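You operate a simulated robot arm through the tools that you are given. There is no shell and no other tool. Be economical: measure what you need, move in short steps, check, and stop when the job is done.

You are at the controls of a simulated robot arm. One attempt, no reset.

## Task
Rinse both muddy potatoes in the colander and shake it dry.
Fine: under the tap; shake it over the sink; tap off; the colander with the potatoes ends on the board.

The check looks at the end state, three seconds after you hand in, the way a careful person would. Anything else that was tipped, shoved, dropped, spilled or broken makes it a failure.

## Robot
A 6-joint arm with a four-finger gripper on a trunk, on a base that drives. Base frame: it is fixed to the floor where the robot stands at the start and does not move with it; the origin is under the middle of the robot, x ahead of it, y to its left, z up; the surface under the hand at the start is at about z = 900. Readings come in mm, degrees, newtons and seconds.
With the tool pointing down near the work surface it reaches from about 300 to 700 mm from the robot's upright axis, wherever it stands. Its first joint turns from -166.0 to 166.0 degrees. Places, roughly: tap lever [700, 400, 1000]; top of the thick board [500, 1100, 1000]. Payload 3.43 kg.
The tool frame sits at the grasp point between the pads (the TCP): z along the fingers, y along the line on which they close. The tips reach 30 mm beyond it. The gripper opens to 120 mm. The gripper's body begins 85 mm behind the TCP.
Orientation is told as [roll, pitch, yaw] about the base's x, y, z axes, in that order, counted from this pose: with the fingers straight down and closing along the base's y, the tool's x points along the base's -x, its y along +y and its z along -z.

## Interface
- The arm moves only by the tool jog_arm. Its argument "plan" is text: rows parted by semicolons, each of 6 numbers parted by spaces: the shift along the base's x, y, z in units of 250 mm (1.0 is 250 mm), then the turn, a rotation vector about the base's x, y, z in units of 45 degrees (1.0 is 45 degrees). In form: tx ty tz wx wy wz; .... A call has 1 to 10 rows; each row is the pose to reach, as a shift and turn from the pose commanded when the call began. "claw" is the gripper command, from -1 (fully open) to 1 (shut), values between in proportion, set as the call begins (left out, the last holds). A call with a number of a shift or a turn outside -1 to 1 is refused whole. Rows are played at 5 a second. More than 50 mm and 8.6 degrees between two rows, or a gripper value outside its range, and nothing of the call is played. A pose out of reach is approached as far as the arm can. The call stops where the force on the tool passes 40 N (or 10 N more than at its start, if that is more) or the arm is blocked; 0.2 s more then pass. Each finger halts on what it meets, pressing with about 38 N; the grip force reading is that of the motor and also rises with nothing between the fingers. The clock runs only during rows and for 0.2 s after the last one: add rows that repeat a pose to give the fingers time. It gives the time, the measured TCP pose, the force on the tool (base axes), the opening and the grip force at its end, in the units of the frame above (readings bear some noise), with the torque about the TCP (base axes, N m) and any sound that the robot's microphone picked up.
- Cameras (640 x 400 px; columns grow to the right, rows downward): "scene" is now at [53.7, 153.9, 1632.5]; the picture's right is [0.20, -0.98, 0.00], its down [-0.77, -0.16, -0.61] and it looks along [0.60, 0.13, -0.79] (base axes); focal length 272 px, centre (320, 200). "wrist" rides on the gripper at [71, -17, -120] in the tool frame; the picture's right is [0.23, 0.97, 0.00], its down [-0.81, 0.19, -0.55] and it looks along [-0.54, 0.13, 0.83] (tool axes); focal length 275 px, centre (320, 200). There is no depth. A picture from a camera that has moved, and an enlarged one, comes with that camera's place and axes in the base frame and with its lens.
- grab_frame(camera): a new picture of that camera. It takes no simulated time.
- raise_lower(by): slides the trunk up (or, below 0, down) by that many mm; the arm and the scene camera ride with it, the base frame stays. It gives what a move gives, with no picture.
- drive_base(legs): drives the robot by 1 to 6 legs, each [ahead, left, turn to the left] in mm, mm and degrees, along the robot's own axes; the way and the turn of a leg run together, so that a leg with both is an arc; at most 1500 mm and 180 degrees a leg. The arm and the cameras ride along, it lands a little off, and it stops where it bumps. It gives what a move gives.
- pan_tilt(pan, tilt): turns the head with the scene camera to pan (to the left, within 120 degrees either way) and tilt (down, from -29 to 69), counted from straight ahead of the robot. It gives what a move gives.
- close_up(camera, box): a new picture of the part [left, top, right, bottom] of that camera's present view, enlarged. It takes no simulated time.
- job_done(): hands the job in; it is judged then, once.

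Go step by step. Nothing tells you exact positions but the pictures and the camera data: compare them with the known pose of the tool, close in by small moves and look again before you grip or let go. The budget is 120 turns and 78 pictures, counting those below and the enlarged ones. Unless the task says otherwise, let go and move clear before handing in, and close with one line.

The tools are called as a command line: name --argument value ..., lists and objects as JSON in quotes. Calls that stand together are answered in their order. jog_arm: Moves the arm, as the interface text tells. Its arguments: {"type":"object","properties":{"plan":{"type":"string"},"claw":{"type":"number"}},"required":["plan"]} The other tools are called the same way: raise_lower (by) slides the trunk up or down; drive_base (legs) drives the base; pan_tilt (pan, tilt) turns the head that bears the scene camera; grab_frame (camera) takes a picture; close_up (camera, box) takes an enlarged picture of a part of a camera's view; job_done () hands the job in.

At the start:

```text
time: 0.0
tool_pos: [397.7, 274.9, 1259.7]
ee_rot: [0.0, 0.0, -0.1]
ft_force: [-0.2, -0.1, -0.5]
moment: [-0.01, -0.03, 0.0]
grip_width: 120.0
grip_force: 0.2
trunk travel left (down, up): [-150.0, 290.0]
robot x, y, heading: [0.8, -1.4, 0.0]
head pan, tilt: [11.8, 52.2]
```

scene: 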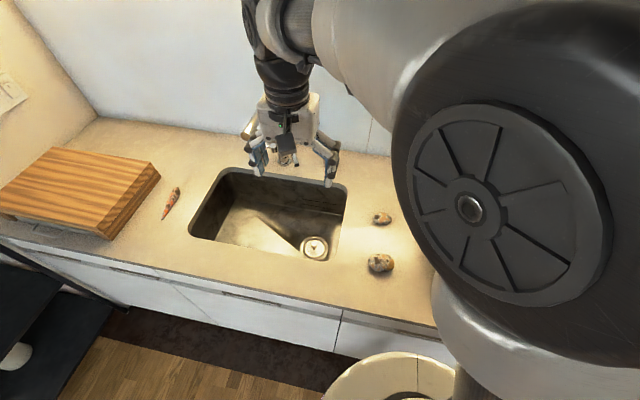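
wrist: 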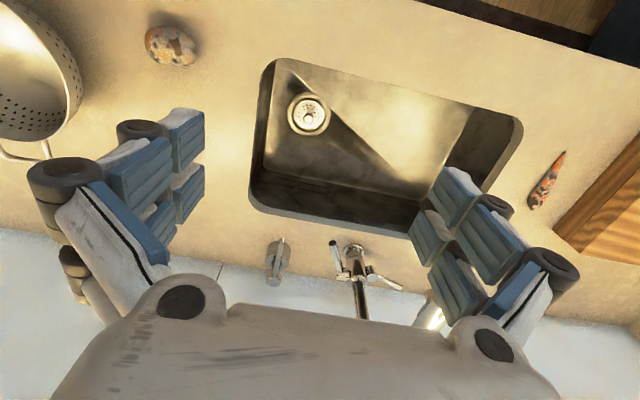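

The scene shows the sink, the board on the left, and two potatoes right of the sink, with a colander further right (seen by the wrist camera). I'll turn the head to see the right side and get a clearer look.

pan_tilt --pan -35 --tilt 50

grab_frame --camera "scene"

close_up --camera "wrist" --box '[220, 180, 460, 330]'

```text
time: 1.1
tool_pos: [397.2, 274.5, 1259.7]
ee_rot: [0.0, 0.0, -0.1]
ft_force: [-0.4, 0.4, 0.6]
moment: [-0.03, 0.02, -0.01]
grip_width: 120.2
grip_force: 0.1
trunk travel left (down, up): [-150.0, 290.0]
robot x, y, heading: [-0.4, -0.6, -0.0]
head pan, tilt: [-35.0, 50.0]
```

```text
75 pictures are left
camera scene: at [43.5, 94.5, 1635.5], right [-0.57, -0.82, 0.0], down [-0.63, 0.44, -0.64], along [0.53, -0.37, -0.77], focal length 272 px, centre (320, 200)
```

scene: 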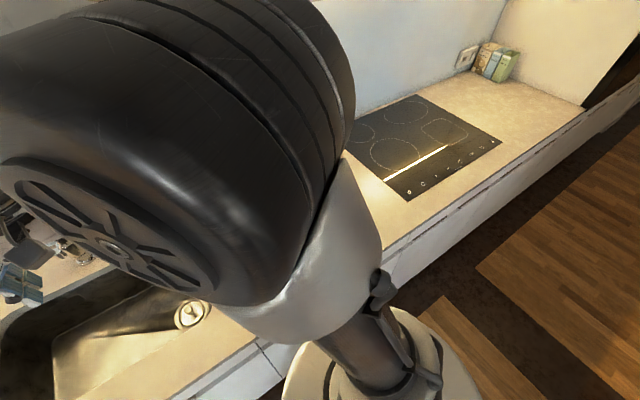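

```text
2.67 times, centred on (340, 255) of wrist
camera zoom: at [325.8, 258.1, 1381.0], right [-0.23, 0.97, 0.0], down [0.81, 0.19, 0.55], along [0.54, 0.13, -0.83], focal length 734 px, centre (267, 53)
```

zoom: 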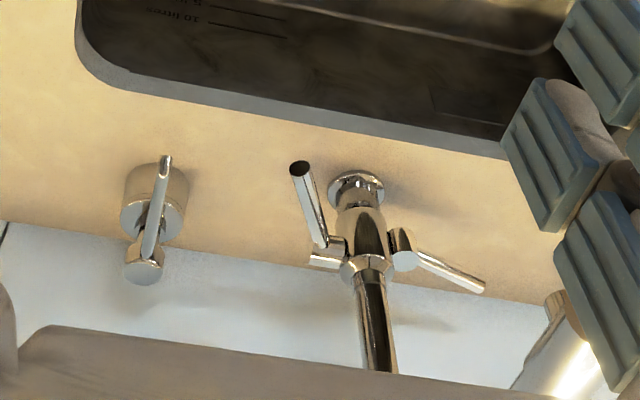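

The arm blocks that view. I'll look at the tap first with the head, then move the hand toward the potatoes.

pan_tilt --pan 30 --tilt 40

jog_arm --plan "0 -0.2 0 0 0 0; 0 -0.4 0 0 0 0; 0 -0.6 0 0 0 0; 0 -0.8 0 0 0 0; 0 -1 0 0 0 0"

grab_frame --camera "scene"

grab_frame --camera "wrist"

```text
time: 2.5
tool_pos: [397.0, 275.4, 1260.7]
ee_rot: [0.0, 0.0, -0.1]
ft_force: [0.5, 0.3, 0.6]
moment: [-0.01, -0.02, 0.01]
grip_width: 119.9
grip_force: 0.1
trunk travel left (down, up): [-150.0, 290.0]
robot x, y, heading: [1.5, -0.7, -0.1]
head pan, tilt: [30.0, 40.0]
```

```text
time: 3.7
tool_pos: [398.0, 21.9, 1258.7]
ee_rot: [0.0, 0.0, -0.1]
ft_force: [0.0, -0.2, 0.7]
moment: [0.07, 0.04, -0.05]
grip_width: 119.9
grip_force: 0.0
trunk travel left (down, up): [-150.0, 290.0]
robot x, y, heading: [-1.7, -1.5, -0.1]
head pan, tilt: [30.0, 40.0]
```

```text
73 pictures are left
camera scene: at [54.0, 179.8, 1649.8], right [0.5, -0.87, 0.0], down [-0.56, -0.32, -0.77], along [0.66, 0.38, -0.64], focal length 272 px, centre (320, 200)
```

scene: 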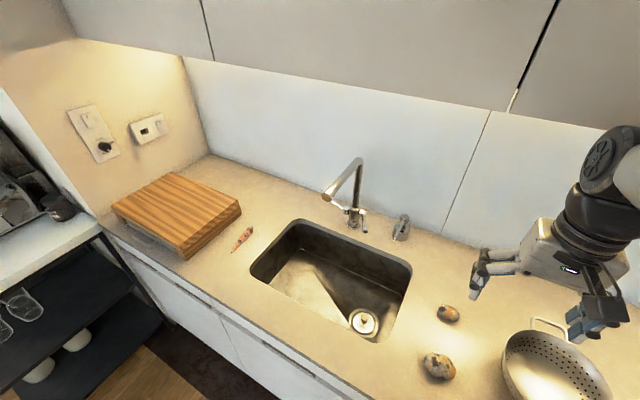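

```text
72 pictures are left
camera wrist: at [325.6, 3.9, 1379.0], right [-0.23, 0.97, 0.0], down [0.81, 0.19, 0.55], along [0.54, 0.13, -0.83], focal length 275 px, centre (320, 200)
```

wrist: 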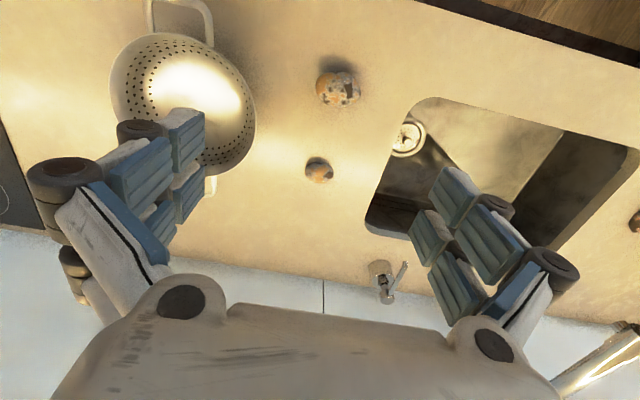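

The whole scene is visible now: colander with two handles on the right, two potatoes, sink, tap with a high swivel spout. Close-ups for detail.

close_up --camera "scene" --box '[240, 140, 440, 265]'

close_up --camera "scene" --box '[400, 275, 600, 400]'

close_up --camera "wrist" --box '[80, 0, 400, 200]'

```text
3.20 times, centred on (340, 202) of scene
camera zoom: at [54.0, 179.8, 1649.8], right [0.5, -0.87, 0.0], down [-0.56, -0.32, -0.77], along [0.66, 0.38, -0.64], focal length 871 px, centre (256, 192)
```

zoom: 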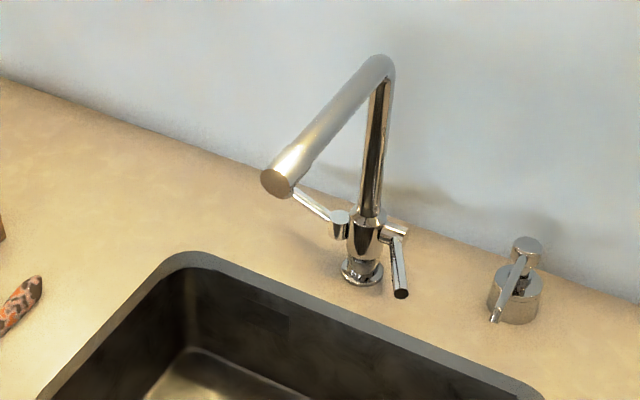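

```text
3.20 times, centred on (500, 338) of scene
camera zoom: at [54.0, 179.8, 1649.8], right [0.5, -0.87, 0.0], down [-0.56, -0.32, -0.77], along [0.66, 0.38, -0.64], focal length 871 px, centre (-256, -240)
```

zoom: 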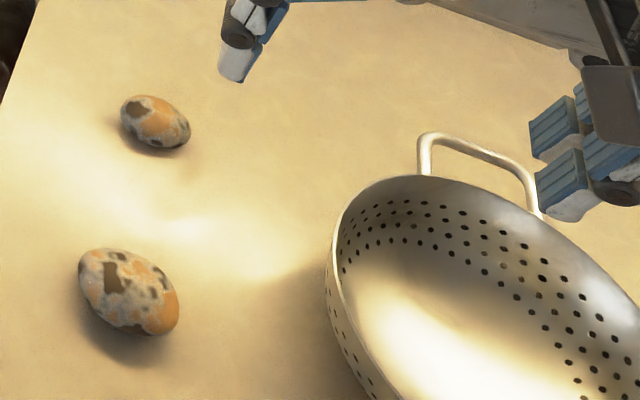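

```text
2.00 times, centred on (240, 100) of wrist
camera zoom: at [325.6, 3.9, 1379.0], right [-0.23, 0.97, 0.0], down [0.81, 0.19, 0.55], along [0.54, 0.13, -0.83], focal length 551 px, centre (480, 400)
```

zoom: 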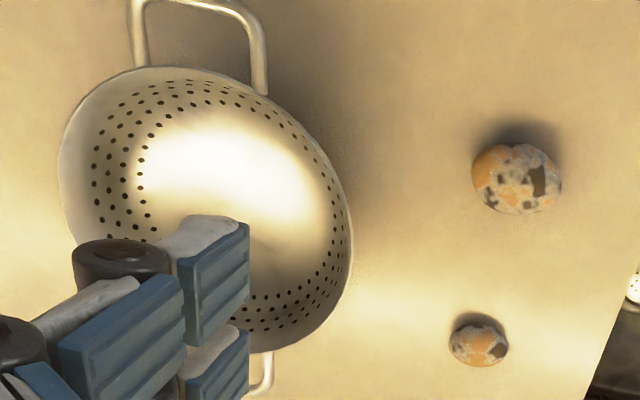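

Estimates: near potato A ≈ (410, 52), far potato B ≈ (558, 58), colander centre ≈ (470, −147) with handles roughly along x, spout outlet ≈ (550, 450, 1180) over the sink. I'll turn the hand to close along x above potato A.

jog_arm --plan "0.01 0.02 -0.06 0 0 0.166; 0.02 0.04 -0.12 0 0 0.333; 0.03 0.06 -0.2 0 0 0.5; 0.03 0.08 -0.26 0 0 0.666; 0.04 0.1 -0.33 0 0 0.833; 0.05 0.12 -0.4 0 0 1"

jog_arm --plan "0 0 0 0 0 0.166; 0 0 0 0 0 0.333; 0 0 0 0 0 0.5; 0 0 0 0 0 0.666; 0 0 0 0 0 0.833; 0 0 0 0 0 1"

grab_frame --camera "wrist"

pan_tilt --pan 10 --tilt 55

grab_frame --camera "scene"

```text
time: 5.1
tool_pos: [411.6, 55.3, 1158.8]
ee_rot: [0.0, 0.0, 45.1]
ft_force: [0.4, 0.1, -0.1]
moment: [-0.02, -0.01, 0.01]
grip_width: 119.8
grip_force: 0.1
trunk travel left (down, up): [-150.0, 290.0]
robot x, y, heading: [-0.1, -0.4, 0.2]
head pan, tilt: [30.0, 40.0]
```

```text
time: 6.5
tool_pos: [410.5, 54.8, 1160.3]
ee_rot: [0.0, 0.0, 90.1]
ft_force: [-1.0, 0.2, 0.2]
moment: [0.01, 0.0, -0.01]
grip_width: 119.9
grip_force: 0.0
trunk travel left (down, up): [-150.0, 290.0]
robot x, y, heading: [-0.6, 4.3, -0.4]
head pan, tilt: [30.0, 40.0]
```

```text
68 pictures are left
camera wrist: at [427.3, -16.7, 1280.8], right [-0.97, -0.23, 0.0], down [-0.19, 0.81, 0.55], along [-0.13, 0.54, -0.83], focal length 275 px, centre (320, 200)
```

wrist: 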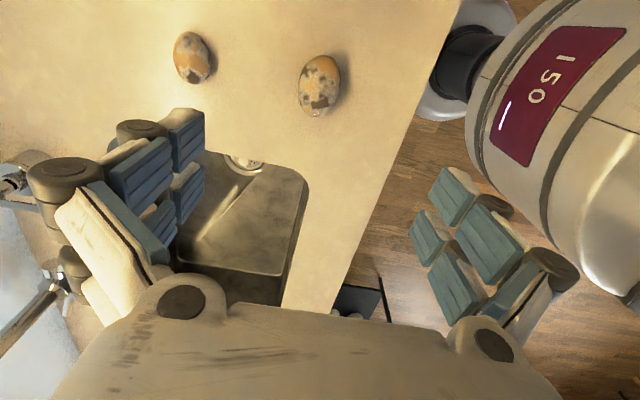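

```text
time: 7.3
tool_pos: [411.0, 56.0, 1159.6]
ee_rot: [-0.1, 0.1, 90.0]
ft_force: [-0.2, 0.1, -0.3]
moment: [0.01, -0.02, 0.04]
grip_width: 120.1
grip_force: 0.0
trunk travel left (down, up): [-150.0, 290.0]
robot x, y, heading: [-0.1, 2.0, 0.1]
head pan, tilt: [10.0, 55.0]
```

```text
67 pictures are left
camera scene: at [51.4, 151.2, 1629.0], right [0.17, -0.98, 0.0], down [-0.81, -0.14, -0.57], along [0.57, 0.1, -0.82], focal length 272 px, centre (320, 200)
```

scene: 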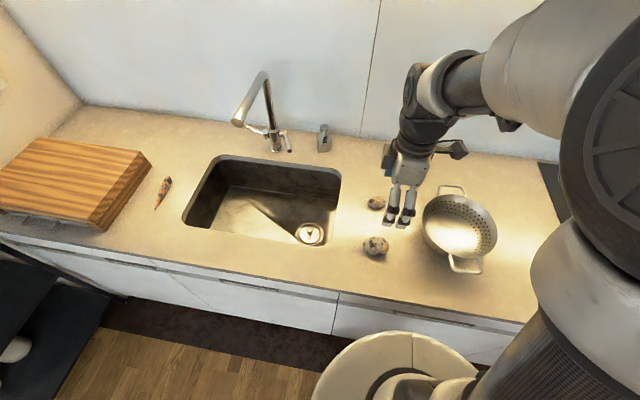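

Potato A is at about (409, 48). Lowering the open hand over it, closing along x.

jog_arm --plan "0 -0.03 -0.18 0 0 0; 0 -0.03 -0.36 0 0 0; 0 -0.03 -0.54 0 0 0; 0 -0.03 -0.7 0 0 0; 0 -0.03 -0.8 0 0 0; 0 -0.03 -0.89 0 0 0"

grab_frame --camera "wrist"

close_up --camera "scene" --box '[340, 150, 520, 290]'

```text
time: 8.7
tool_pos: [410.4, 47.5, 937.3]
ee_rot: [0.0, 0.0, 90.0]
ft_force: [0.5, -0.6, 0.3]
moment: [0.04, -0.03, 0.0]
grip_width: 120.0
grip_force: 0.1
trunk travel left (down, up): [-150.0, 290.0]
robot x, y, heading: [3.9, 1.5, 0.2]
head pan, tilt: [10.0, 55.0]
```

```text
66 pictures are left
camera wrist: at [426.7, -24.5, 1057.9], right [-0.97, -0.23, 0.0], down [-0.19, 0.81, 0.55], along [-0.13, 0.54, -0.83], focal length 275 px, centre (320, 200)
```

wrist: 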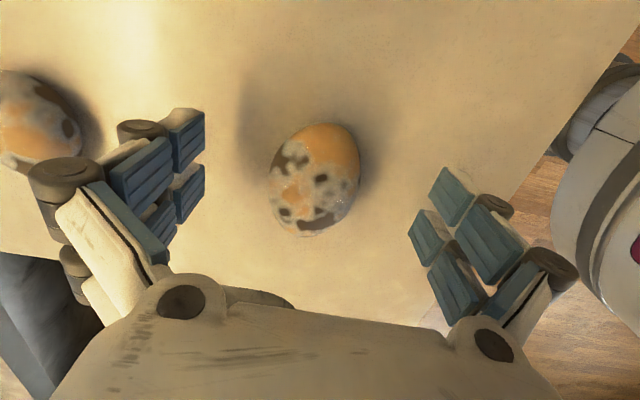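

```text
2.86 times, centred on (430, 220) of scene
camera zoom: at [51.9, 151.2, 1628.9], right [0.17, -0.98, 0.0], down [-0.81, -0.14, -0.57], along [0.56, 0.1, -0.82], focal length 778 px, centre (6, 143)
```

zoom: 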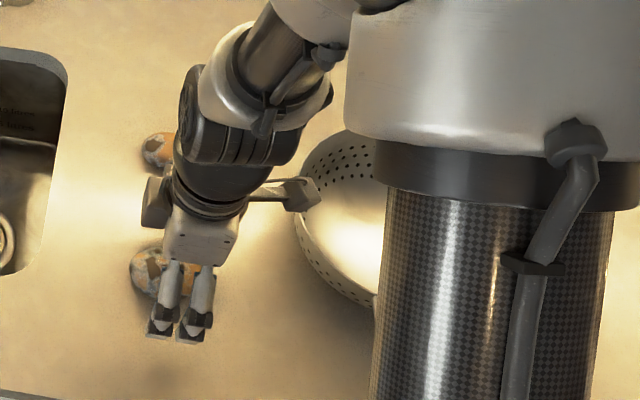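

Potato A sits centred between the fingers. Closing on it.

jog_arm --plan "0 0 0 0 0 0; 0 0 0 0 0 0; 0 0 0 0 0 0; 0 0 0 0 0 0; 0 0 0 0 0 0; 0 0 0 0 0 0; 0 0 0 0 0 0; 0 0 0.04 0 0 0; 0 0 0.16 0 0 0" --claw 1

grab_frame --camera "wrist"

```text
time: 10.7
tool_pos: [410.7, 46.7, 976.9]
ee_rot: [0.0, -0.1, 89.9]
ft_force: [-0.3, 0.2, -1.6]
moment: [-0.01, -0.03, 0.0]
grip_width: 49.9
grip_force: 37.8
trunk travel left (down, up): [-150.0, 290.0]
robot x, y, heading: [0.1, 2.7, 0.2]
head pan, tilt: [10.0, 55.0]
```

```text
64 pictures are left
camera wrist: at [426.6, -25.0, 1098.8], right [-0.97, -0.23, 0.0], down [-0.19, 0.81, 0.55], along [-0.13, 0.54, -0.83], focal length 275 px, centre (320, 200)
```

wrist: 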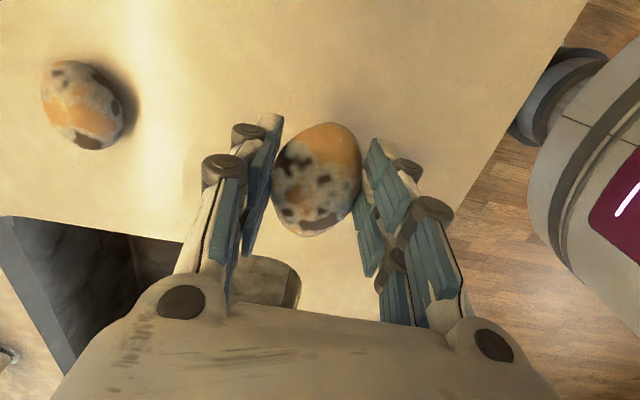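

Potato A is held. Lift and carry it above the colander.

jog_arm --plan "0 0 0.2 0 0 0; 0 0 0.4 0 0 0; 0 0 0.6 0 0 0; 0.04 -0.15 0.68 0 0 0; 0.09 -0.3 0.68 0 0 0; 0.13 -0.45 0.68 0 0 0; 0.18 -0.6 0.68 0 0 0; 0.22 -0.75 0.68 0 0 0"

grab_frame --camera "wrist"

close_up --camera "scene" --box '[340, 150, 540, 300]'

```text
time: 12.5
tool_pos: [464.4, -140.7, 1147.9]
ee_rot: [0.0, -0.1, 89.9]
ft_force: [-0.6, -0.5, -0.9]
moment: [0.06, 0.06, 0.01]
grip_width: 49.9
grip_force: 37.5
trunk travel left (down, up): [-150.0, 290.0]
robot x, y, heading: [-2.3, -5.3, -0.1]
head pan, tilt: [10.0, 55.0]
```

```text
63 pictures are left
camera wrist: at [480.6, -213.5, 1268.5], right [-0.97, -0.23, 0.0], down [-0.19, 0.81, 0.55], along [-0.13, 0.54, -0.83], focal length 275 px, centre (320, 200)
```

wrist: 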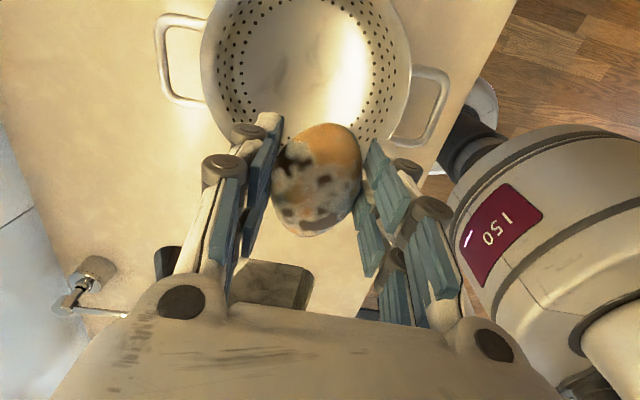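

```text
2.67 times, centred on (440, 225) of scene
camera zoom: at [51.8, 150.0, 1629.1], right [0.17, -0.98, 0.0], down [-0.81, -0.14, -0.57], along [0.56, 0.1, -0.82], focal length 726 px, centre (0, 133)
```

zoom: 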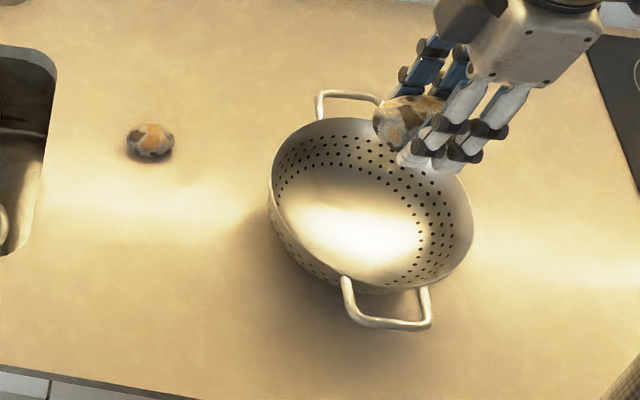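

The colander centre is at about (483, −157), rim z ≈ 970. I'll lower potato A into its right half and open part-way.

jog_arm --plan "0.076 -0.156 -0.1 0 0 0; 0.076 -0.156 -0.25 0 0 0; 0.076 -0.156 -0.4 0 0 0; 0.076 -0.156 -0.55 0 0 0; 0.076 -0.156 -0.65 0 0 0"

grab_frame --camera "wrist"

close_up --camera "scene" --box '[340, 150, 540, 300]'

```text
time: 13.7
tool_pos: [486.4, -176.9, 981.8]
ee_rot: [0.0, -0.1, 89.9]
ft_force: [0.4, 0.0, -1.3]
moment: [0.0, 0.0, -0.02]
grip_width: 49.7
grip_force: 37.6
trunk travel left (down, up): [-150.0, 290.0]
robot x, y, heading: [2.2, -3.1, -0.1]
head pan, tilt: [10.0, 55.0]
```

```text
61 pictures are left
camera wrist: at [502.7, -249.5, 1103.7], right [-0.97, -0.23, 0.0], down [-0.19, 0.81, 0.55], along [-0.13, 0.54, -0.83], focal length 275 px, centre (320, 200)
```

wrist: 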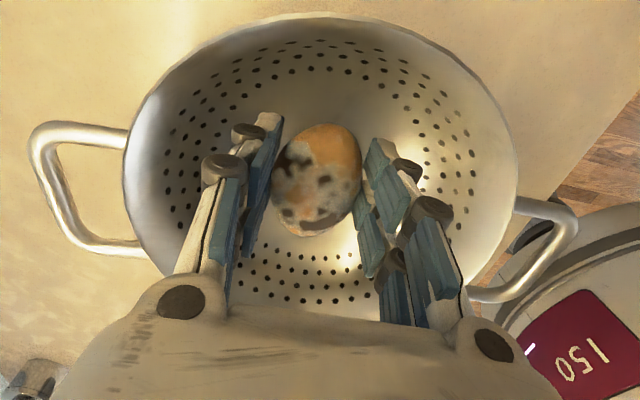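

```text
2.67 times, centred on (440, 225) of scene
camera zoom: at [51.9, 151.0, 1629.0], right [0.17, -0.98, 0.0], down [-0.81, -0.14, -0.57], along [0.56, 0.1, -0.82], focal length 726 px, centre (0, 133)
```

zoom: 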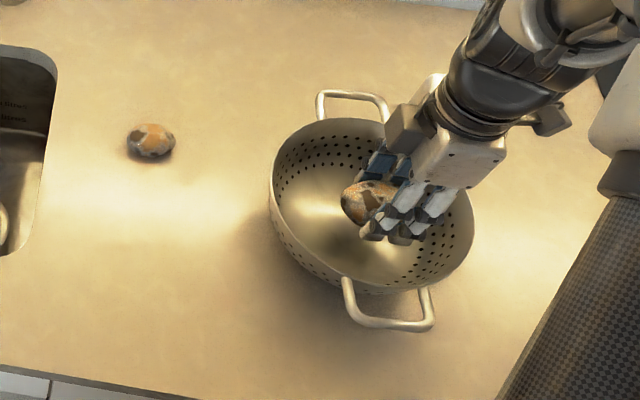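

Well inside. Lowering a bit more, then opening part-way and rising.

jog_arm --plan "0 0 -0.03 0 0 0; 0 0 -0.06 0 0 0; 0 0 -0.08 0 0 0"

jog_arm --plan "0 0 0 0 0 0; 0 0 0 0 0 0; 0 0 0 0 0 0; 0 0 0.1 0 0 0; 0 0 0.25 0 0 0; 0 0 0.45 0 0 0; 0 0 0.65 0 0 0; 0 0 0.8 0 0 0" --claw -0.35

grab_frame --camera "wrist"

```text
time: 14.5
tool_pos: [482.9, -178.8, 964.3]
ee_rot: [0.1, 0.0, 89.8]
ft_force: [-0.8, 1.1, -1.5]
moment: [-0.03, 0.01, -0.01]
grip_width: 49.8
grip_force: 37.6
trunk travel left (down, up): [-150.0, 290.0]
robot x, y, heading: [-0.1, -2.2, -0.2]
head pan, tilt: [10.0, 55.0]
```

```text
time: 16.3
tool_pos: [483.5, -178.2, 1165.6]
ee_rot: [0.0, 0.0, 89.9]
ft_force: [-0.1, 0.2, -0.6]
moment: [-0.02, -0.01, 0.0]
grip_width: 81.2
grip_force: 0.2
trunk travel left (down, up): [-150.0, 290.0]
robot x, y, heading: [0.3, -0.8, -0.2]
head pan, tilt: [10.0, 55.0]
```

```text
59 pictures are left
camera wrist: at [499.0, -250.1, 1286.5], right [-0.97, -0.23, 0.0], down [-0.19, 0.81, 0.55], along [-0.13, 0.54, -0.83], focal length 275 px, centre (320, 200)
```

wrist: 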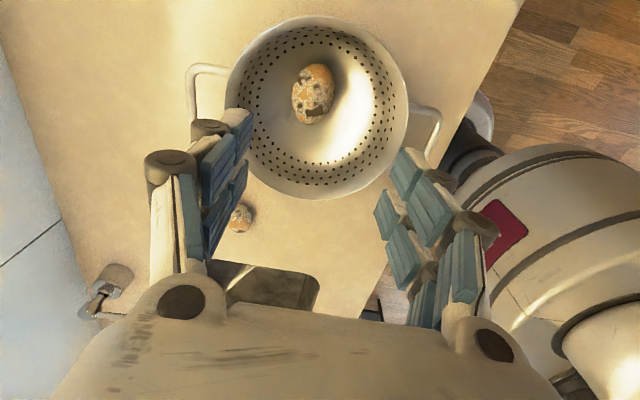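

Potato A is in. Now to potato B at about (560, 55).

jog_arm --plan "0.05 0.15 0 0 0 0; 0.1 0.31 0 0 0 0; 0.15 0.47 0 0 0 0; 0.2 0.62 0 0 0 0; 0.26 0.78 -0.05 0 0 0; 0.31 0.93 -0.15 0 0 0; 0.31 0.93 -0.3 0 0 0; 0.31 0.93 -0.45 0 0 0; 0.31 0.93 -0.6 0 0 0; 0.31 0.93 -0.7 0 0 0" --claw -1

grab_frame --camera "wrist"

```text
time: 18.5
tool_pos: [563.2, 53.4, 989.5]
ee_rot: [-0.1, 0.1, 89.9]
ft_force: [0.2, 0.0, -1.2]
moment: [0.05, 0.0, -0.01]
grip_width: 119.9
grip_force: 0.0
trunk travel left (down, up): [-150.0, 290.0]
robot x, y, heading: [-0.3, 3.0, 0.1]
head pan, tilt: [10.0, 55.0]
```

```text
58 pictures are left
camera wrist: at [578.9, -18.4, 1110.4], right [-0.97, -0.23, 0.0], down [-0.19, 0.81, 0.55], along [-0.13, 0.54, -0.83], focal length 275 px, centre (320, 200)
```

wrist: 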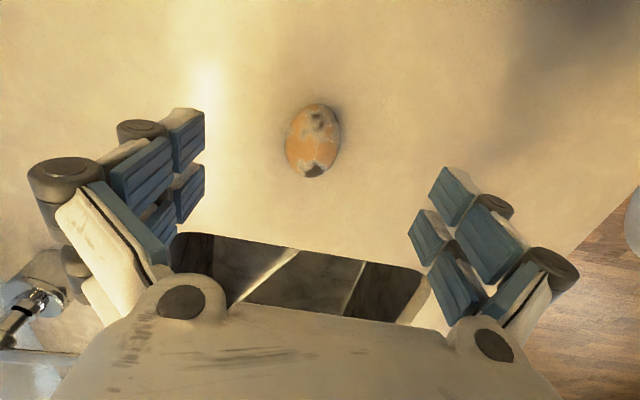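

B is nearly centred. Descend and grip.

jog_arm --plan "0.01 0.005 -0.1 0 0 0; 0.01 0.005 -0.18 0 0 0; 0.01 0.005 -0.23 0 0 0"

jog_arm --plan "0 0 0 0 0 0; 0 0 0 0 0 0; 0 0 0 0 0 0; 0 0 0 0 0 0; 0 0 0 0 0 0; 0 0 0 0 0 0; 0 0 0 0 0 0; 0 0 0.04 0 0 0; 0 0 0.16 0 0 0" --claw 1

grab_frame --camera "wrist"

```text
time: 19.3
tool_pos: [563.7, 53.9, 932.0]
ee_rot: [0.0, -0.1, 89.8]
ft_force: [0.1, -0.1, 0.0]
moment: [0.0, 0.06, -0.03]
grip_width: 119.9
grip_force: 0.0
trunk travel left (down, up): [-150.0, 290.0]
robot x, y, heading: [-0.4, -1.1, -0.0]
head pan, tilt: [10.0, 55.0]
```

```text
time: 21.3
tool_pos: [564.1, 53.3, 970.7]
ee_rot: [0.0, -0.1, 89.9]
ft_force: [0.0, -1.2, 0.8]
moment: [-0.06, -0.04, -0.02]
grip_width: 39.2
grip_force: 38.3
trunk travel left (down, up): [-150.0, 290.0]
robot x, y, heading: [-2.0, -0.3, -0.1]
head pan, tilt: [10.0, 55.0]
```

```text
57 pictures are left
camera wrist: at [580.3, -18.7, 1092.5], right [-0.97, -0.23, 0.0], down [-0.19, 0.81, 0.55], along [-0.13, 0.54, -0.83], focal length 275 px, centre (320, 200)
```

wrist: 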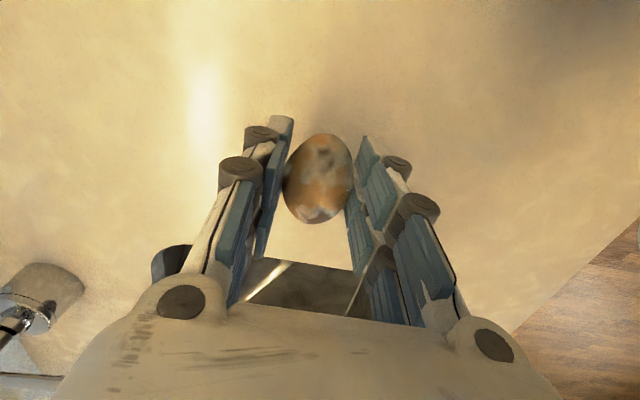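

B is held. Lift and carry above the colander's left half.

jog_arm --plan "0 0 0.2 0 0 0; 0 0 0.4 0 0 0; -0.03 -0.06 0.56 0 0 0; -0.1 -0.2 0.6 0 0 0; -0.16 -0.34 0.6 0 0 0; -0.22 -0.5 0.6 0 0 0; -0.28 -0.6 0.6 0 0 0; -0.32 -0.69 0.6 0 0 0; -0.32 -0.69 0.42 0 0 0; -0.32 -0.69 0.24 0 0 0"

grab_frame --camera "wrist"

```text
time: 23.5
tool_pos: [484.1, -116.9, 1030.7]
ee_rot: [-0.1, 0.0, 89.9]
ft_force: [0.4, -0.1, -0.8]
moment: [0.0, 0.0, -0.02]
grip_width: 38.9
grip_force: 38.3
trunk travel left (down, up): [-150.0, 290.0]
robot x, y, heading: [-3.0, -4.3, -0.2]
head pan, tilt: [10.0, 55.0]
```

```text
56 pictures are left
camera wrist: at [501.3, -188.2, 1150.7], right [-0.97, -0.23, 0.0], down [-0.19, 0.81, 0.55], along [-0.13, 0.54, -0.83], focal length 275 px, centre (320, 200)
```

wrist: 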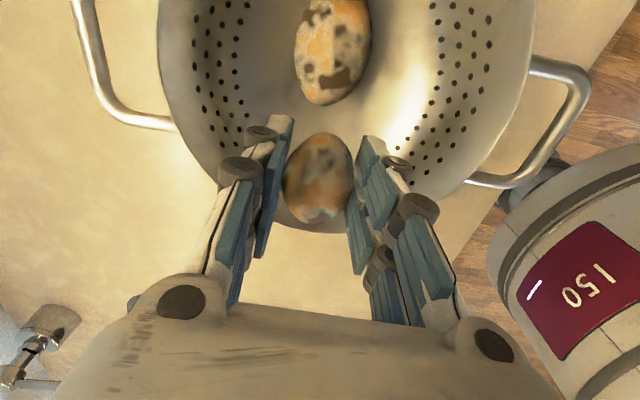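

Shift 9 mm further left to clear potato A, lower in, and release.

jog_arm --plan "0 0.04 -0.1 0 0 0; 0 0.04 -0.2 0 0 0; 0 0.04 -0.26 0 0 0"

jog_arm --plan "0 0 0 0 0 0; 0 0 0 0 0 0; 0 0 0 0 0 0; 0 0 0.1 0 0 0; 0 0 0.25 0 0 0; 0 0 0.45 0 0 0; 0 0 0.65 0 0 0; 0 0 0.8 0 0 0" --claw -0.25

jog_arm --plan "0 -0.2 0 0 0 0; 0 -0.4 0 0 0 0"

grab_frame --camera "wrist"

close_up --camera "scene" --box '[340, 150, 540, 300]'

```text
time: 24.3
tool_pos: [484.3, -105.3, 970.4]
ee_rot: [0.0, 0.0, 89.9]
ft_force: [-1.2, -2.4, 2.9]
moment: [0.01, -0.03, 0.0]
grip_width: 39.3
grip_force: 38.0
trunk travel left (down, up): [-150.0, 290.0]
robot x, y, heading: [0.5, -2.0, -0.1]
head pan, tilt: [10.0, 55.0]
```

```text
time: 26.1
tool_pos: [483.9, -106.8, 1171.2]
ee_rot: [0.1, 0.0, 90.0]
ft_force: [-0.7, 0.8, -1.2]
moment: [-0.01, 0.01, 0.03]
grip_width: 74.9
grip_force: 0.1
trunk travel left (down, up): [-150.0, 290.0]
robot x, y, heading: [0.5, 3.3, -0.4]
head pan, tilt: [10.0, 55.0]
```

```text
time: 26.7
tool_pos: [483.3, -207.8, 1167.4]
ee_rot: [0.2, -0.1, 89.9]
ft_force: [0.9, -0.9, 0.4]
moment: [-0.02, 0.01, 0.01]
grip_width: 74.8
grip_force: 0.0
trunk travel left (down, up): [-150.0, 290.0]
robot x, y, heading: [-1.9, 2.1, -0.0]
head pan, tilt: [10.0, 55.0]
```

```text
55 pictures are left
camera wrist: at [499.3, -280.2, 1287.9], right [-0.97, -0.23, 0.0], down [-0.19, 0.81, 0.55], along [-0.13, 0.54, -0.83], focal length 275 px, centre (320, 200)
```

wrist: 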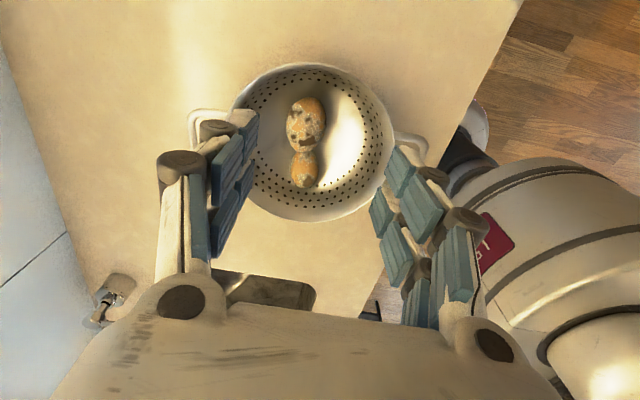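

```text
2.67 times, centred on (440, 225) of scene
camera zoom: at [51.7, 150.0, 1629.0], right [0.17, -0.98, 0.0], down [-0.81, -0.14, -0.57], along [0.56, 0.1, -0.82], focal length 726 px, centre (0, 133)
```

zoom: 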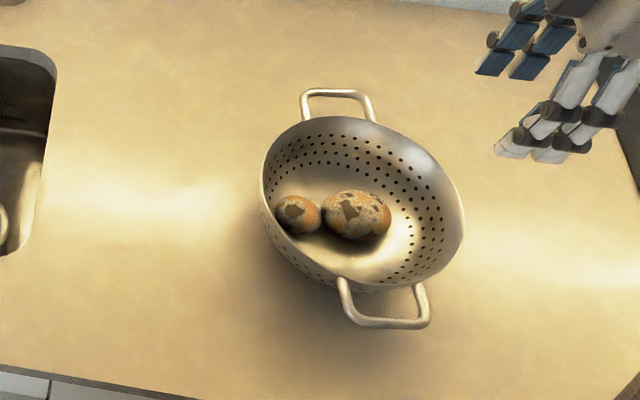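

Both potatoes are in the colander. Next the tap: I'll drive 300 mm to the left so that the lever is in reach, and look at it from there.

drive_base --legs '[[0, 300, 0]]'

pan_tilt --pan 5 --tilt 42

grab_frame --camera "scene"

```text
time: 28.8
tool_pos: [482.8, 92.6, 1166.5]
ee_rot: [-0.1, 0.0, 90.1]
ft_force: [0.3, 0.5, 0.0]
moment: [-0.03, 0.02, 0.04]
grip_width: 74.9
grip_force: 0.1
trunk travel left (down, up): [-150.0, 290.0]
robot x, y, heading: [3.7, 297.9, 0.5]
head pan, tilt: [10.0, 55.0]
```

```text
time: 29.5
tool_pos: [483.1, 92.1, 1167.6]
ee_rot: [-0.1, -0.1, 90.0]
ft_force: [0.3, -0.8, -0.2]
moment: [0.03, 0.0, 0.0]
grip_width: 75.1
grip_force: 0.1
trunk travel left (down, up): [-150.0, 290.0]
robot x, y, heading: [-0.2, 298.0, 0.2]
head pan, tilt: [5.0, 42.0]
```

```text
53 pictures are left
camera scene: at [63.2, 445.5, 1646.6], right [0.09, -1.0, 0.0], down [-0.67, -0.06, -0.74], along [0.74, 0.07, -0.67], focal length 272 px, centre (320, 200)
```

scene: 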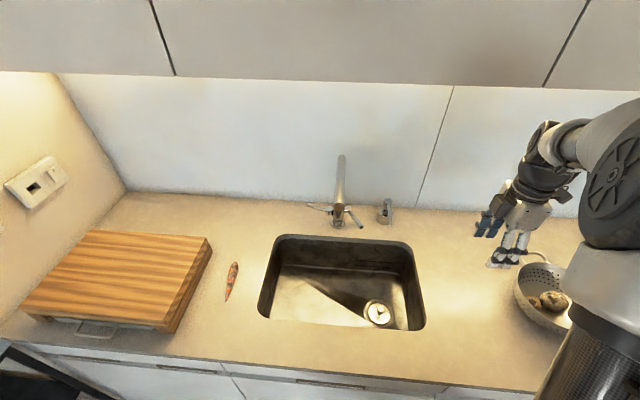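

close_up --camera "scene" --box '[280, 140, 408, 240]'

close_up --camera "scene" --box '[0, 200, 240, 350]'

```text
4.00 times, centred on (344, 190) of scene
camera zoom: at [63.2, 445.5, 1646.6], right [0.09, -1.0, 0.0], down [-0.67, -0.06, -0.74], along [0.74, 0.07, -0.67], focal length 1089 px, centre (224, 240)
```

zoom: 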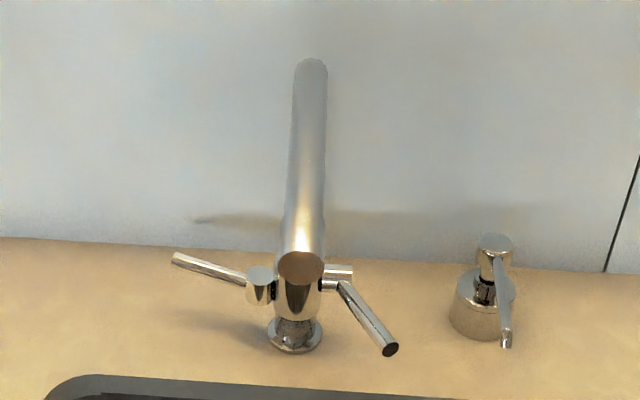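

```text
2.67 times, centred on (120, 275) of scene
camera zoom: at [63.2, 445.5, 1646.6], right [0.09, -1.0, 0.0], down [-0.67, -0.06, -0.74], along [0.74, 0.07, -0.67], focal length 726 px, centre (853, 0)
```

zoom: 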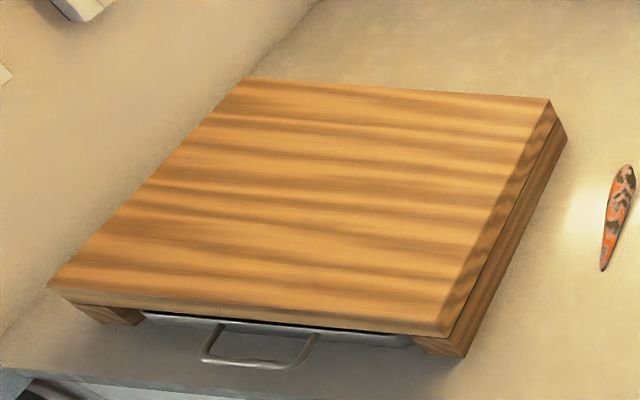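

The tap has two levers; the right one's tip triangulates to (683, 366, 974), its root ≈ (746, 404, 986). I'll bring the wrist camera close to see how it turns.

jog_arm --plan "0.1 0.12 0 0 0 0; 0.2 0.24 0 0 0 0; 0.3 0.36 0 0 0 0; 0.4 0.48 0 0 0 0; 0.5 0.6 0 0 0 0; 0.6 0.72 0 0 0 0; 0.7 0.84 -0.1 0 0 0; 0.78 0.92 -0.2 0 0 0" --claw -1

grab_frame --camera "wrist"

close_up --camera "wrist" --box '[200, 90, 440, 240]'

```text
time: 31.3
tool_pos: [678.4, 324.5, 1118.9]
ee_rot: [-0.1, 0.0, 90.0]
ft_force: [-0.3, 1.0, 0.3]
moment: [0.0, 0.05, -0.01]
grip_width: 119.8
grip_force: 0.0
trunk travel left (down, up): [-150.0, 290.0]
robot x, y, heading: [-1.0, 295.0, 0.1]
head pan, tilt: [5.0, 42.0]
```

```text
50 pictures are left
camera wrist: at [694.6, 252.9, 1239.5], right [-0.97, -0.23, 0.0], down [-0.19, 0.81, 0.55], along [-0.13, 0.54, -0.83], focal length 275 px, centre (320, 200)
```

wrist: 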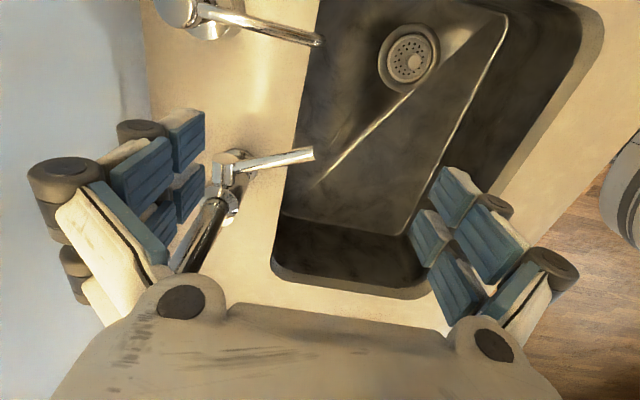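

```text
2.67 times, centred on (320, 165) of wrist
camera zoom: at [694.6, 252.9, 1239.5], right [-0.97, -0.23, 0.0], down [-0.19, 0.81, 0.55], along [-0.13, 0.54, -0.83], focal length 734 px, centre (320, 293)
```

zoom: 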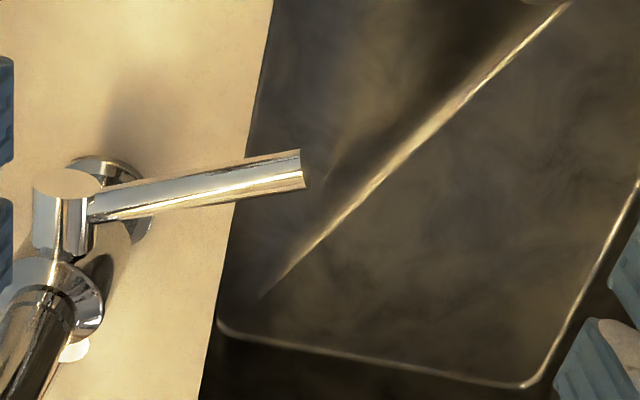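

The right lever's hub is horizontal along y, so the lever should swing up or down. I'll tilt the hand to point forward with the fingers above and below the rod, so I can nudge it either way.

jog_arm --plan "-0.08 0.03 -0.02 0 -0.166 0; -0.16 0.06 -0.04 0 -0.333 0; -0.24 0.09 -0.08 0 -0.5 0; -0.32 0.12 -0.12 0 -0.666 0; -0.4 0.15 -0.16 0 -0.833 0; -0.44 0.18 -0.2 0 -1 0" --claw 0

jog_arm --plan "0 0 0 0 -0.166 0; 0 0 -0.06 0 -0.333 0; 0 0 -0.12 0 -0.333 0"

grab_frame --camera "wrist"

grab_frame --camera "scene"

```text
time: 32.7
tool_pos: [572.9, 327.2, 1072.8]
ee_rot: [-35.6, 5.9, 84.8]
ft_force: [1.8, 0.6, 2.4]
moment: [-0.06, 0.2, 0.05]
grip_width: 59.9
grip_force: 0.1
out of reach, approached as far as the arm can: row 5, 6
trunk travel left (down, up): [-150.0, 290.0]
robot x, y, heading: [-0.6, 304.2, 0.2]
head pan, tilt: [5.0, 42.0]
```

```text
time: 33.5
tool_pos: [567.4, 379.0, 1036.9]
ee_rot: [-60.0, 0.3, 89.7]
ft_force: [1.1, -0.8, 0.8]
moment: [0.04, -0.02, 0.01]
grip_width: 59.9
grip_force: 0.0
out of reach, approached as far as the arm can: row 1, 2, 3
trunk travel left (down, up): [-150.0, 290.0]
robot x, y, heading: [-1.2, 302.2, 0.4]
head pan, tilt: [5.0, 42.0]
```

```text
48 pictures are left
camera wrist: at [470.1, 308.5, 1112.6], right [-0.49, -0.23, -0.84], down [-0.57, 0.81, 0.11], along [0.66, 0.53, -0.53], focal length 275 px, centre (320, 200)
```

wrist: 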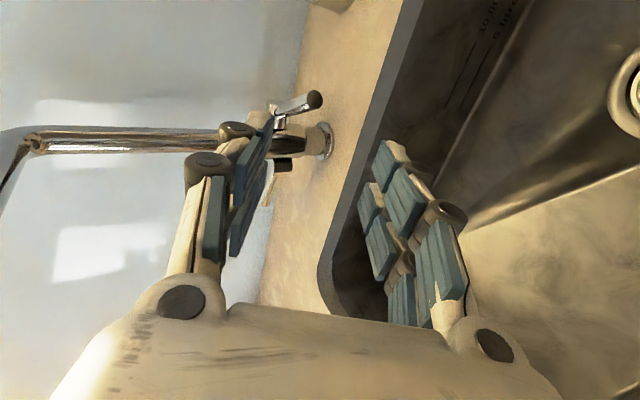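

```text
47 pictures are left
camera scene: at [62.8, 443.9, 1646.9], right [0.09, -1.0, 0.0], down [-0.67, -0.06, -0.74], along [0.74, 0.07, -0.67], focal length 272 px, centre (320, 200)
```

scene: 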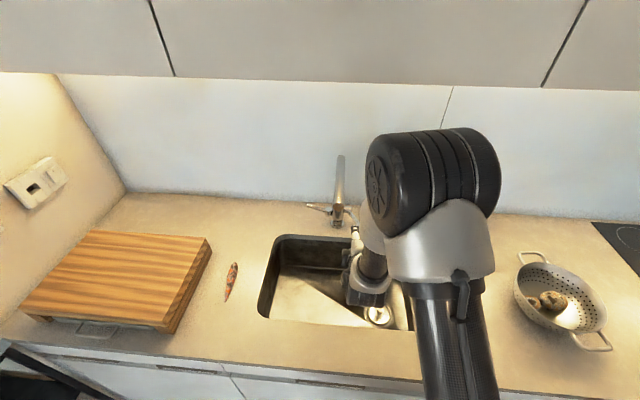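

The hand is in front with the lever tip confirmed at (683, 367, 977). Advancing along the finger direction to straddle the rod.

jog_arm --plan "0.1 -0.02 -0.06 0 0 0; 0.2 -0.03 -0.12 0 0 0; 0.3 -0.035 -0.18 0 0 0"

grab_frame --camera "wrist"

```text
time: 34.3
tool_pos: [642.6, 385.9, 997.4]
ee_rot: [-60.0, 0.4, 89.3]
ft_force: [0.2, 0.4, 0.3]
moment: [-0.05, 0.0, 0.02]
grip_width: 59.9
grip_force: 0.0
out of reach, approached as far as the arm can: row 1, 2, 3
trunk travel left (down, up): [-150.0, 290.0]
robot x, y, heading: [1.2, 299.1, 0.0]
head pan, tilt: [5.0, 42.0]
```

```text
46 pictures are left
camera wrist: at [546.5, 314.7, 1072.9], right [-0.49, -0.23, -0.84], down [-0.56, 0.82, 0.1], along [0.66, 0.52, -0.53], focal length 275 px, centre (320, 200)
```

wrist: 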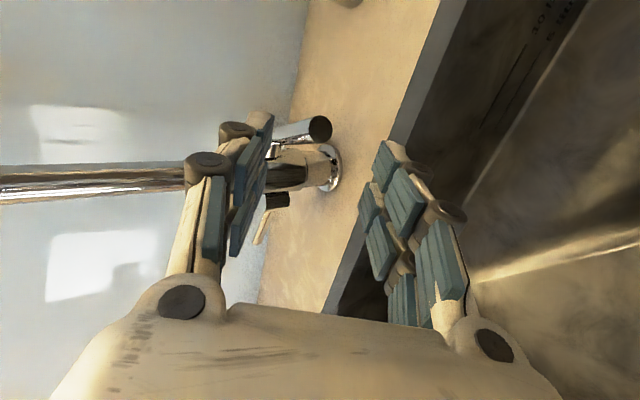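

The arm hits a joint limit that leaves the hand ~20 mm too far left; shifting the base right by 22 mm corrects that.

drive_base --legs '[[0, -22, 0]]'

jog_arm --plan "0.05 0 -0.03 0 0 0; 0.1 0 -0.05 0 0 0"

grab_frame --camera "wrist"

```text
time: 35.1
tool_pos: [642.8, 361.7, 997.2]
ee_rot: [-59.9, 0.4, 89.2]
ft_force: [0.2, -0.2, -0.4]
moment: [0.01, 0.01, 0.03]
grip_width: 60.0
grip_force: 0.1
trunk travel left (down, up): [-150.0, 290.0]
robot x, y, heading: [-3.7, 276.0, 0.1]
head pan, tilt: [5.0, 42.0]
```

```text
time: 35.7
tool_pos: [668.6, 362.9, 985.6]
ee_rot: [-60.0, 0.5, 89.1]
ft_force: [-0.5, -0.3, -0.5]
moment: [0.0, -0.04, 0.04]
grip_width: 60.0
grip_force: 0.1
trunk travel left (down, up): [-150.0, 290.0]
robot x, y, heading: [-1.8, 276.2, 0.0]
head pan, tilt: [5.0, 42.0]
```

```text
45 pictures are left
camera wrist: at [571.6, 292.8, 1061.3], right [-0.49, -0.23, -0.84], down [-0.56, 0.82, 0.1], along [0.66, 0.52, -0.53], focal length 275 px, centre (320, 200)
```

wrist: 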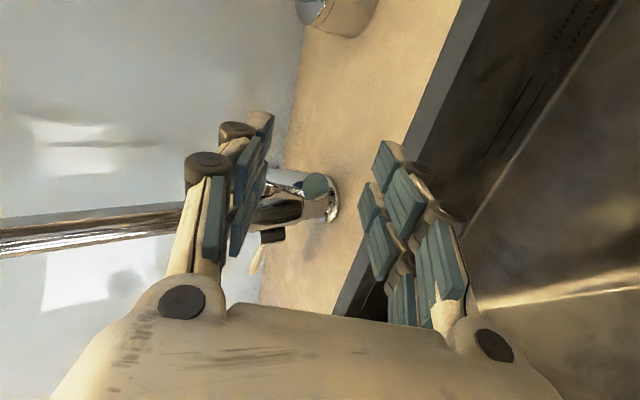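

The rod is between the fingers. Advance a little more, then lift gently and see whether it yields.

jog_arm --plan "0.04 0.01 -0.01 0 0 0; 0.08 0.02 -0.02 0 0 0"

jog_arm --plan "0 0 0.03 0 0 0; 0 0 0.06 0 0 0; 0 0 0.09 0 0 0; 0 0 0.12 0 0 0; 0 0 0.14 0 0 0"

close_up --camera "wrist" --box '[180, 80, 420, 280]'

```text
time: 36.3
tool_pos: [687.8, 366.4, 980.0]
ee_rot: [-59.9, 0.5, 89.1]
ft_force: [0.3, -0.5, -0.5]
moment: [0.04, -0.02, 0.0]
grip_width: 60.2
grip_force: 0.1
trunk travel left (down, up): [-150.0, 290.0]
robot x, y, heading: [2.1, 279.5, 0.5]
head pan, tilt: [5.0, 42.0]
```

```text
time: 37.5
tool_pos: [686.1, 368.0, 1014.8]
ee_rot: [-59.8, 0.6, 89.3]
ft_force: [-0.9, -0.4, 0.2]
moment: [-0.02, 0.05, 0.04]
grip_width: 60.2
grip_force: 0.7
trunk travel left (down, up): [-150.0, 290.0]
robot x, y, heading: [2.7, 279.9, 0.2]
head pan, tilt: [5.0, 42.0]
```

```text
2.00 times, centred on (300, 180) of wrist
camera zoom: at [590.1, 297.5, 1091.1], right [-0.49, -0.23, -0.84], down [-0.56, 0.82, 0.1], along [0.66, 0.52, -0.53], focal length 551 px, centre (360, 240)
```

zoom: 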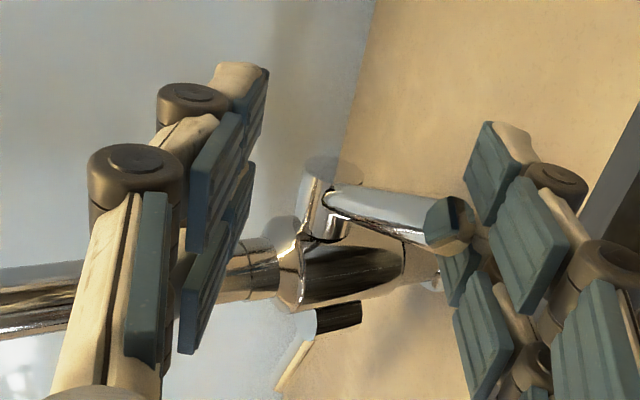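

The lower pad is about at the rod. Continue lifting.

jog_arm --plan "0 0 0.03 0 0 0; 0 0 0.06 0 0 0; 0 0 0.08 0 0 0"

jog_arm --plan "0 0 0.03 0 0 0; 0 0 0.06 0 0 0; 0 0 0.08 0 0 0"

close_up --camera "wrist" --box '[180, 80, 420, 280]'

```text
time: 38.3
tool_pos: [687.5, 366.6, 1034.1]
ee_rot: [-59.9, 0.4, 89.1]
ft_force: [0.0, -0.1, -0.6]
moment: [-0.02, -0.02, 0.02]
grip_width: 60.3
grip_force: 0.1
trunk travel left (down, up): [-150.0, 290.0]
robot x, y, heading: [2.3, 277.0, 0.0]
head pan, tilt: [5.0, 42.0]
```

```text
time: 39.1
tool_pos: [688.1, 367.3, 1055.1]
ee_rot: [-59.9, 0.5, 89.2]
ft_force: [0.0, 0.6, 0.0]
moment: [-0.01, -0.01, 0.01]
grip_width: 60.0
grip_force: 0.0
trunk travel left (down, up): [-150.0, 290.0]
robot x, y, heading: [-4.0, 276.1, 0.1]
head pan, tilt: [5.0, 42.0]
```

```text
2.00 times, centred on (300, 180) of wrist
camera zoom: at [590.9, 297.1, 1131.5], right [-0.49, -0.23, -0.84], down [-0.56, 0.82, 0.1], along [0.66, 0.52, -0.53], focal length 551 px, centre (360, 240)
```

zoom: 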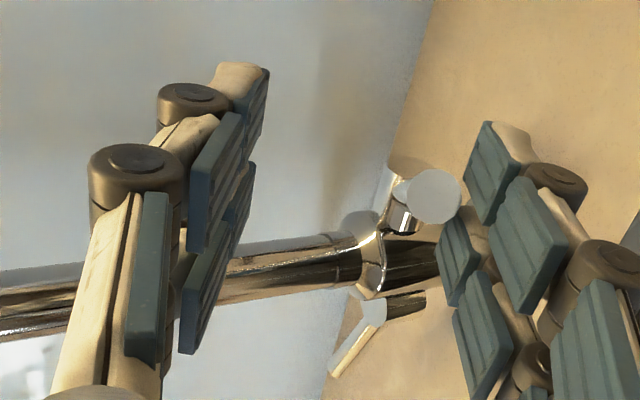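

The lever has followed up by roughly 40°. Check for water.

pan_tilt --pan 12 --tilt 42

close_up --camera "scene" --box '[240, 120, 480, 330]'

```text
time: 39.8
tool_pos: [688.2, 367.1, 1054.6]
ee_rot: [-59.9, 0.4, 89.2]
ft_force: [-0.6, 0.3, -0.3]
moment: [0.0, 0.02, 0.02]
grip_width: 60.1
grip_force: 0.1
trunk travel left (down, up): [-150.0, 290.0]
robot x, y, heading: [-2.5, 276.6, -0.3]
head pan, tilt: [12.0, 42.0]
```

```text
1.90 times, centred on (360, 225) of scene
camera zoom: at [61.7, 433.4, 1646.7], right [0.21, -0.98, 0.0], down [-0.65, -0.14, -0.74], along [0.73, 0.16, -0.67], focal length 519 px, centre (244, 152)
```

zoom: 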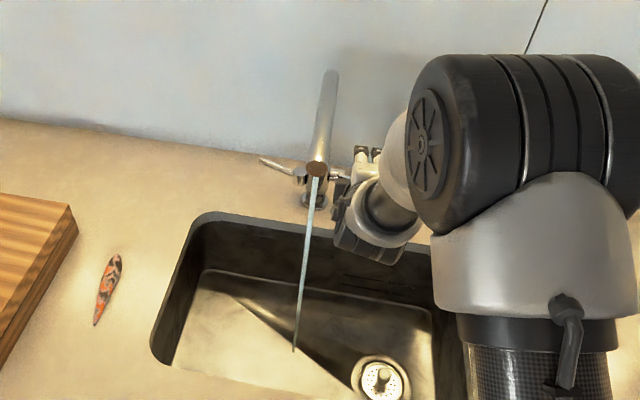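

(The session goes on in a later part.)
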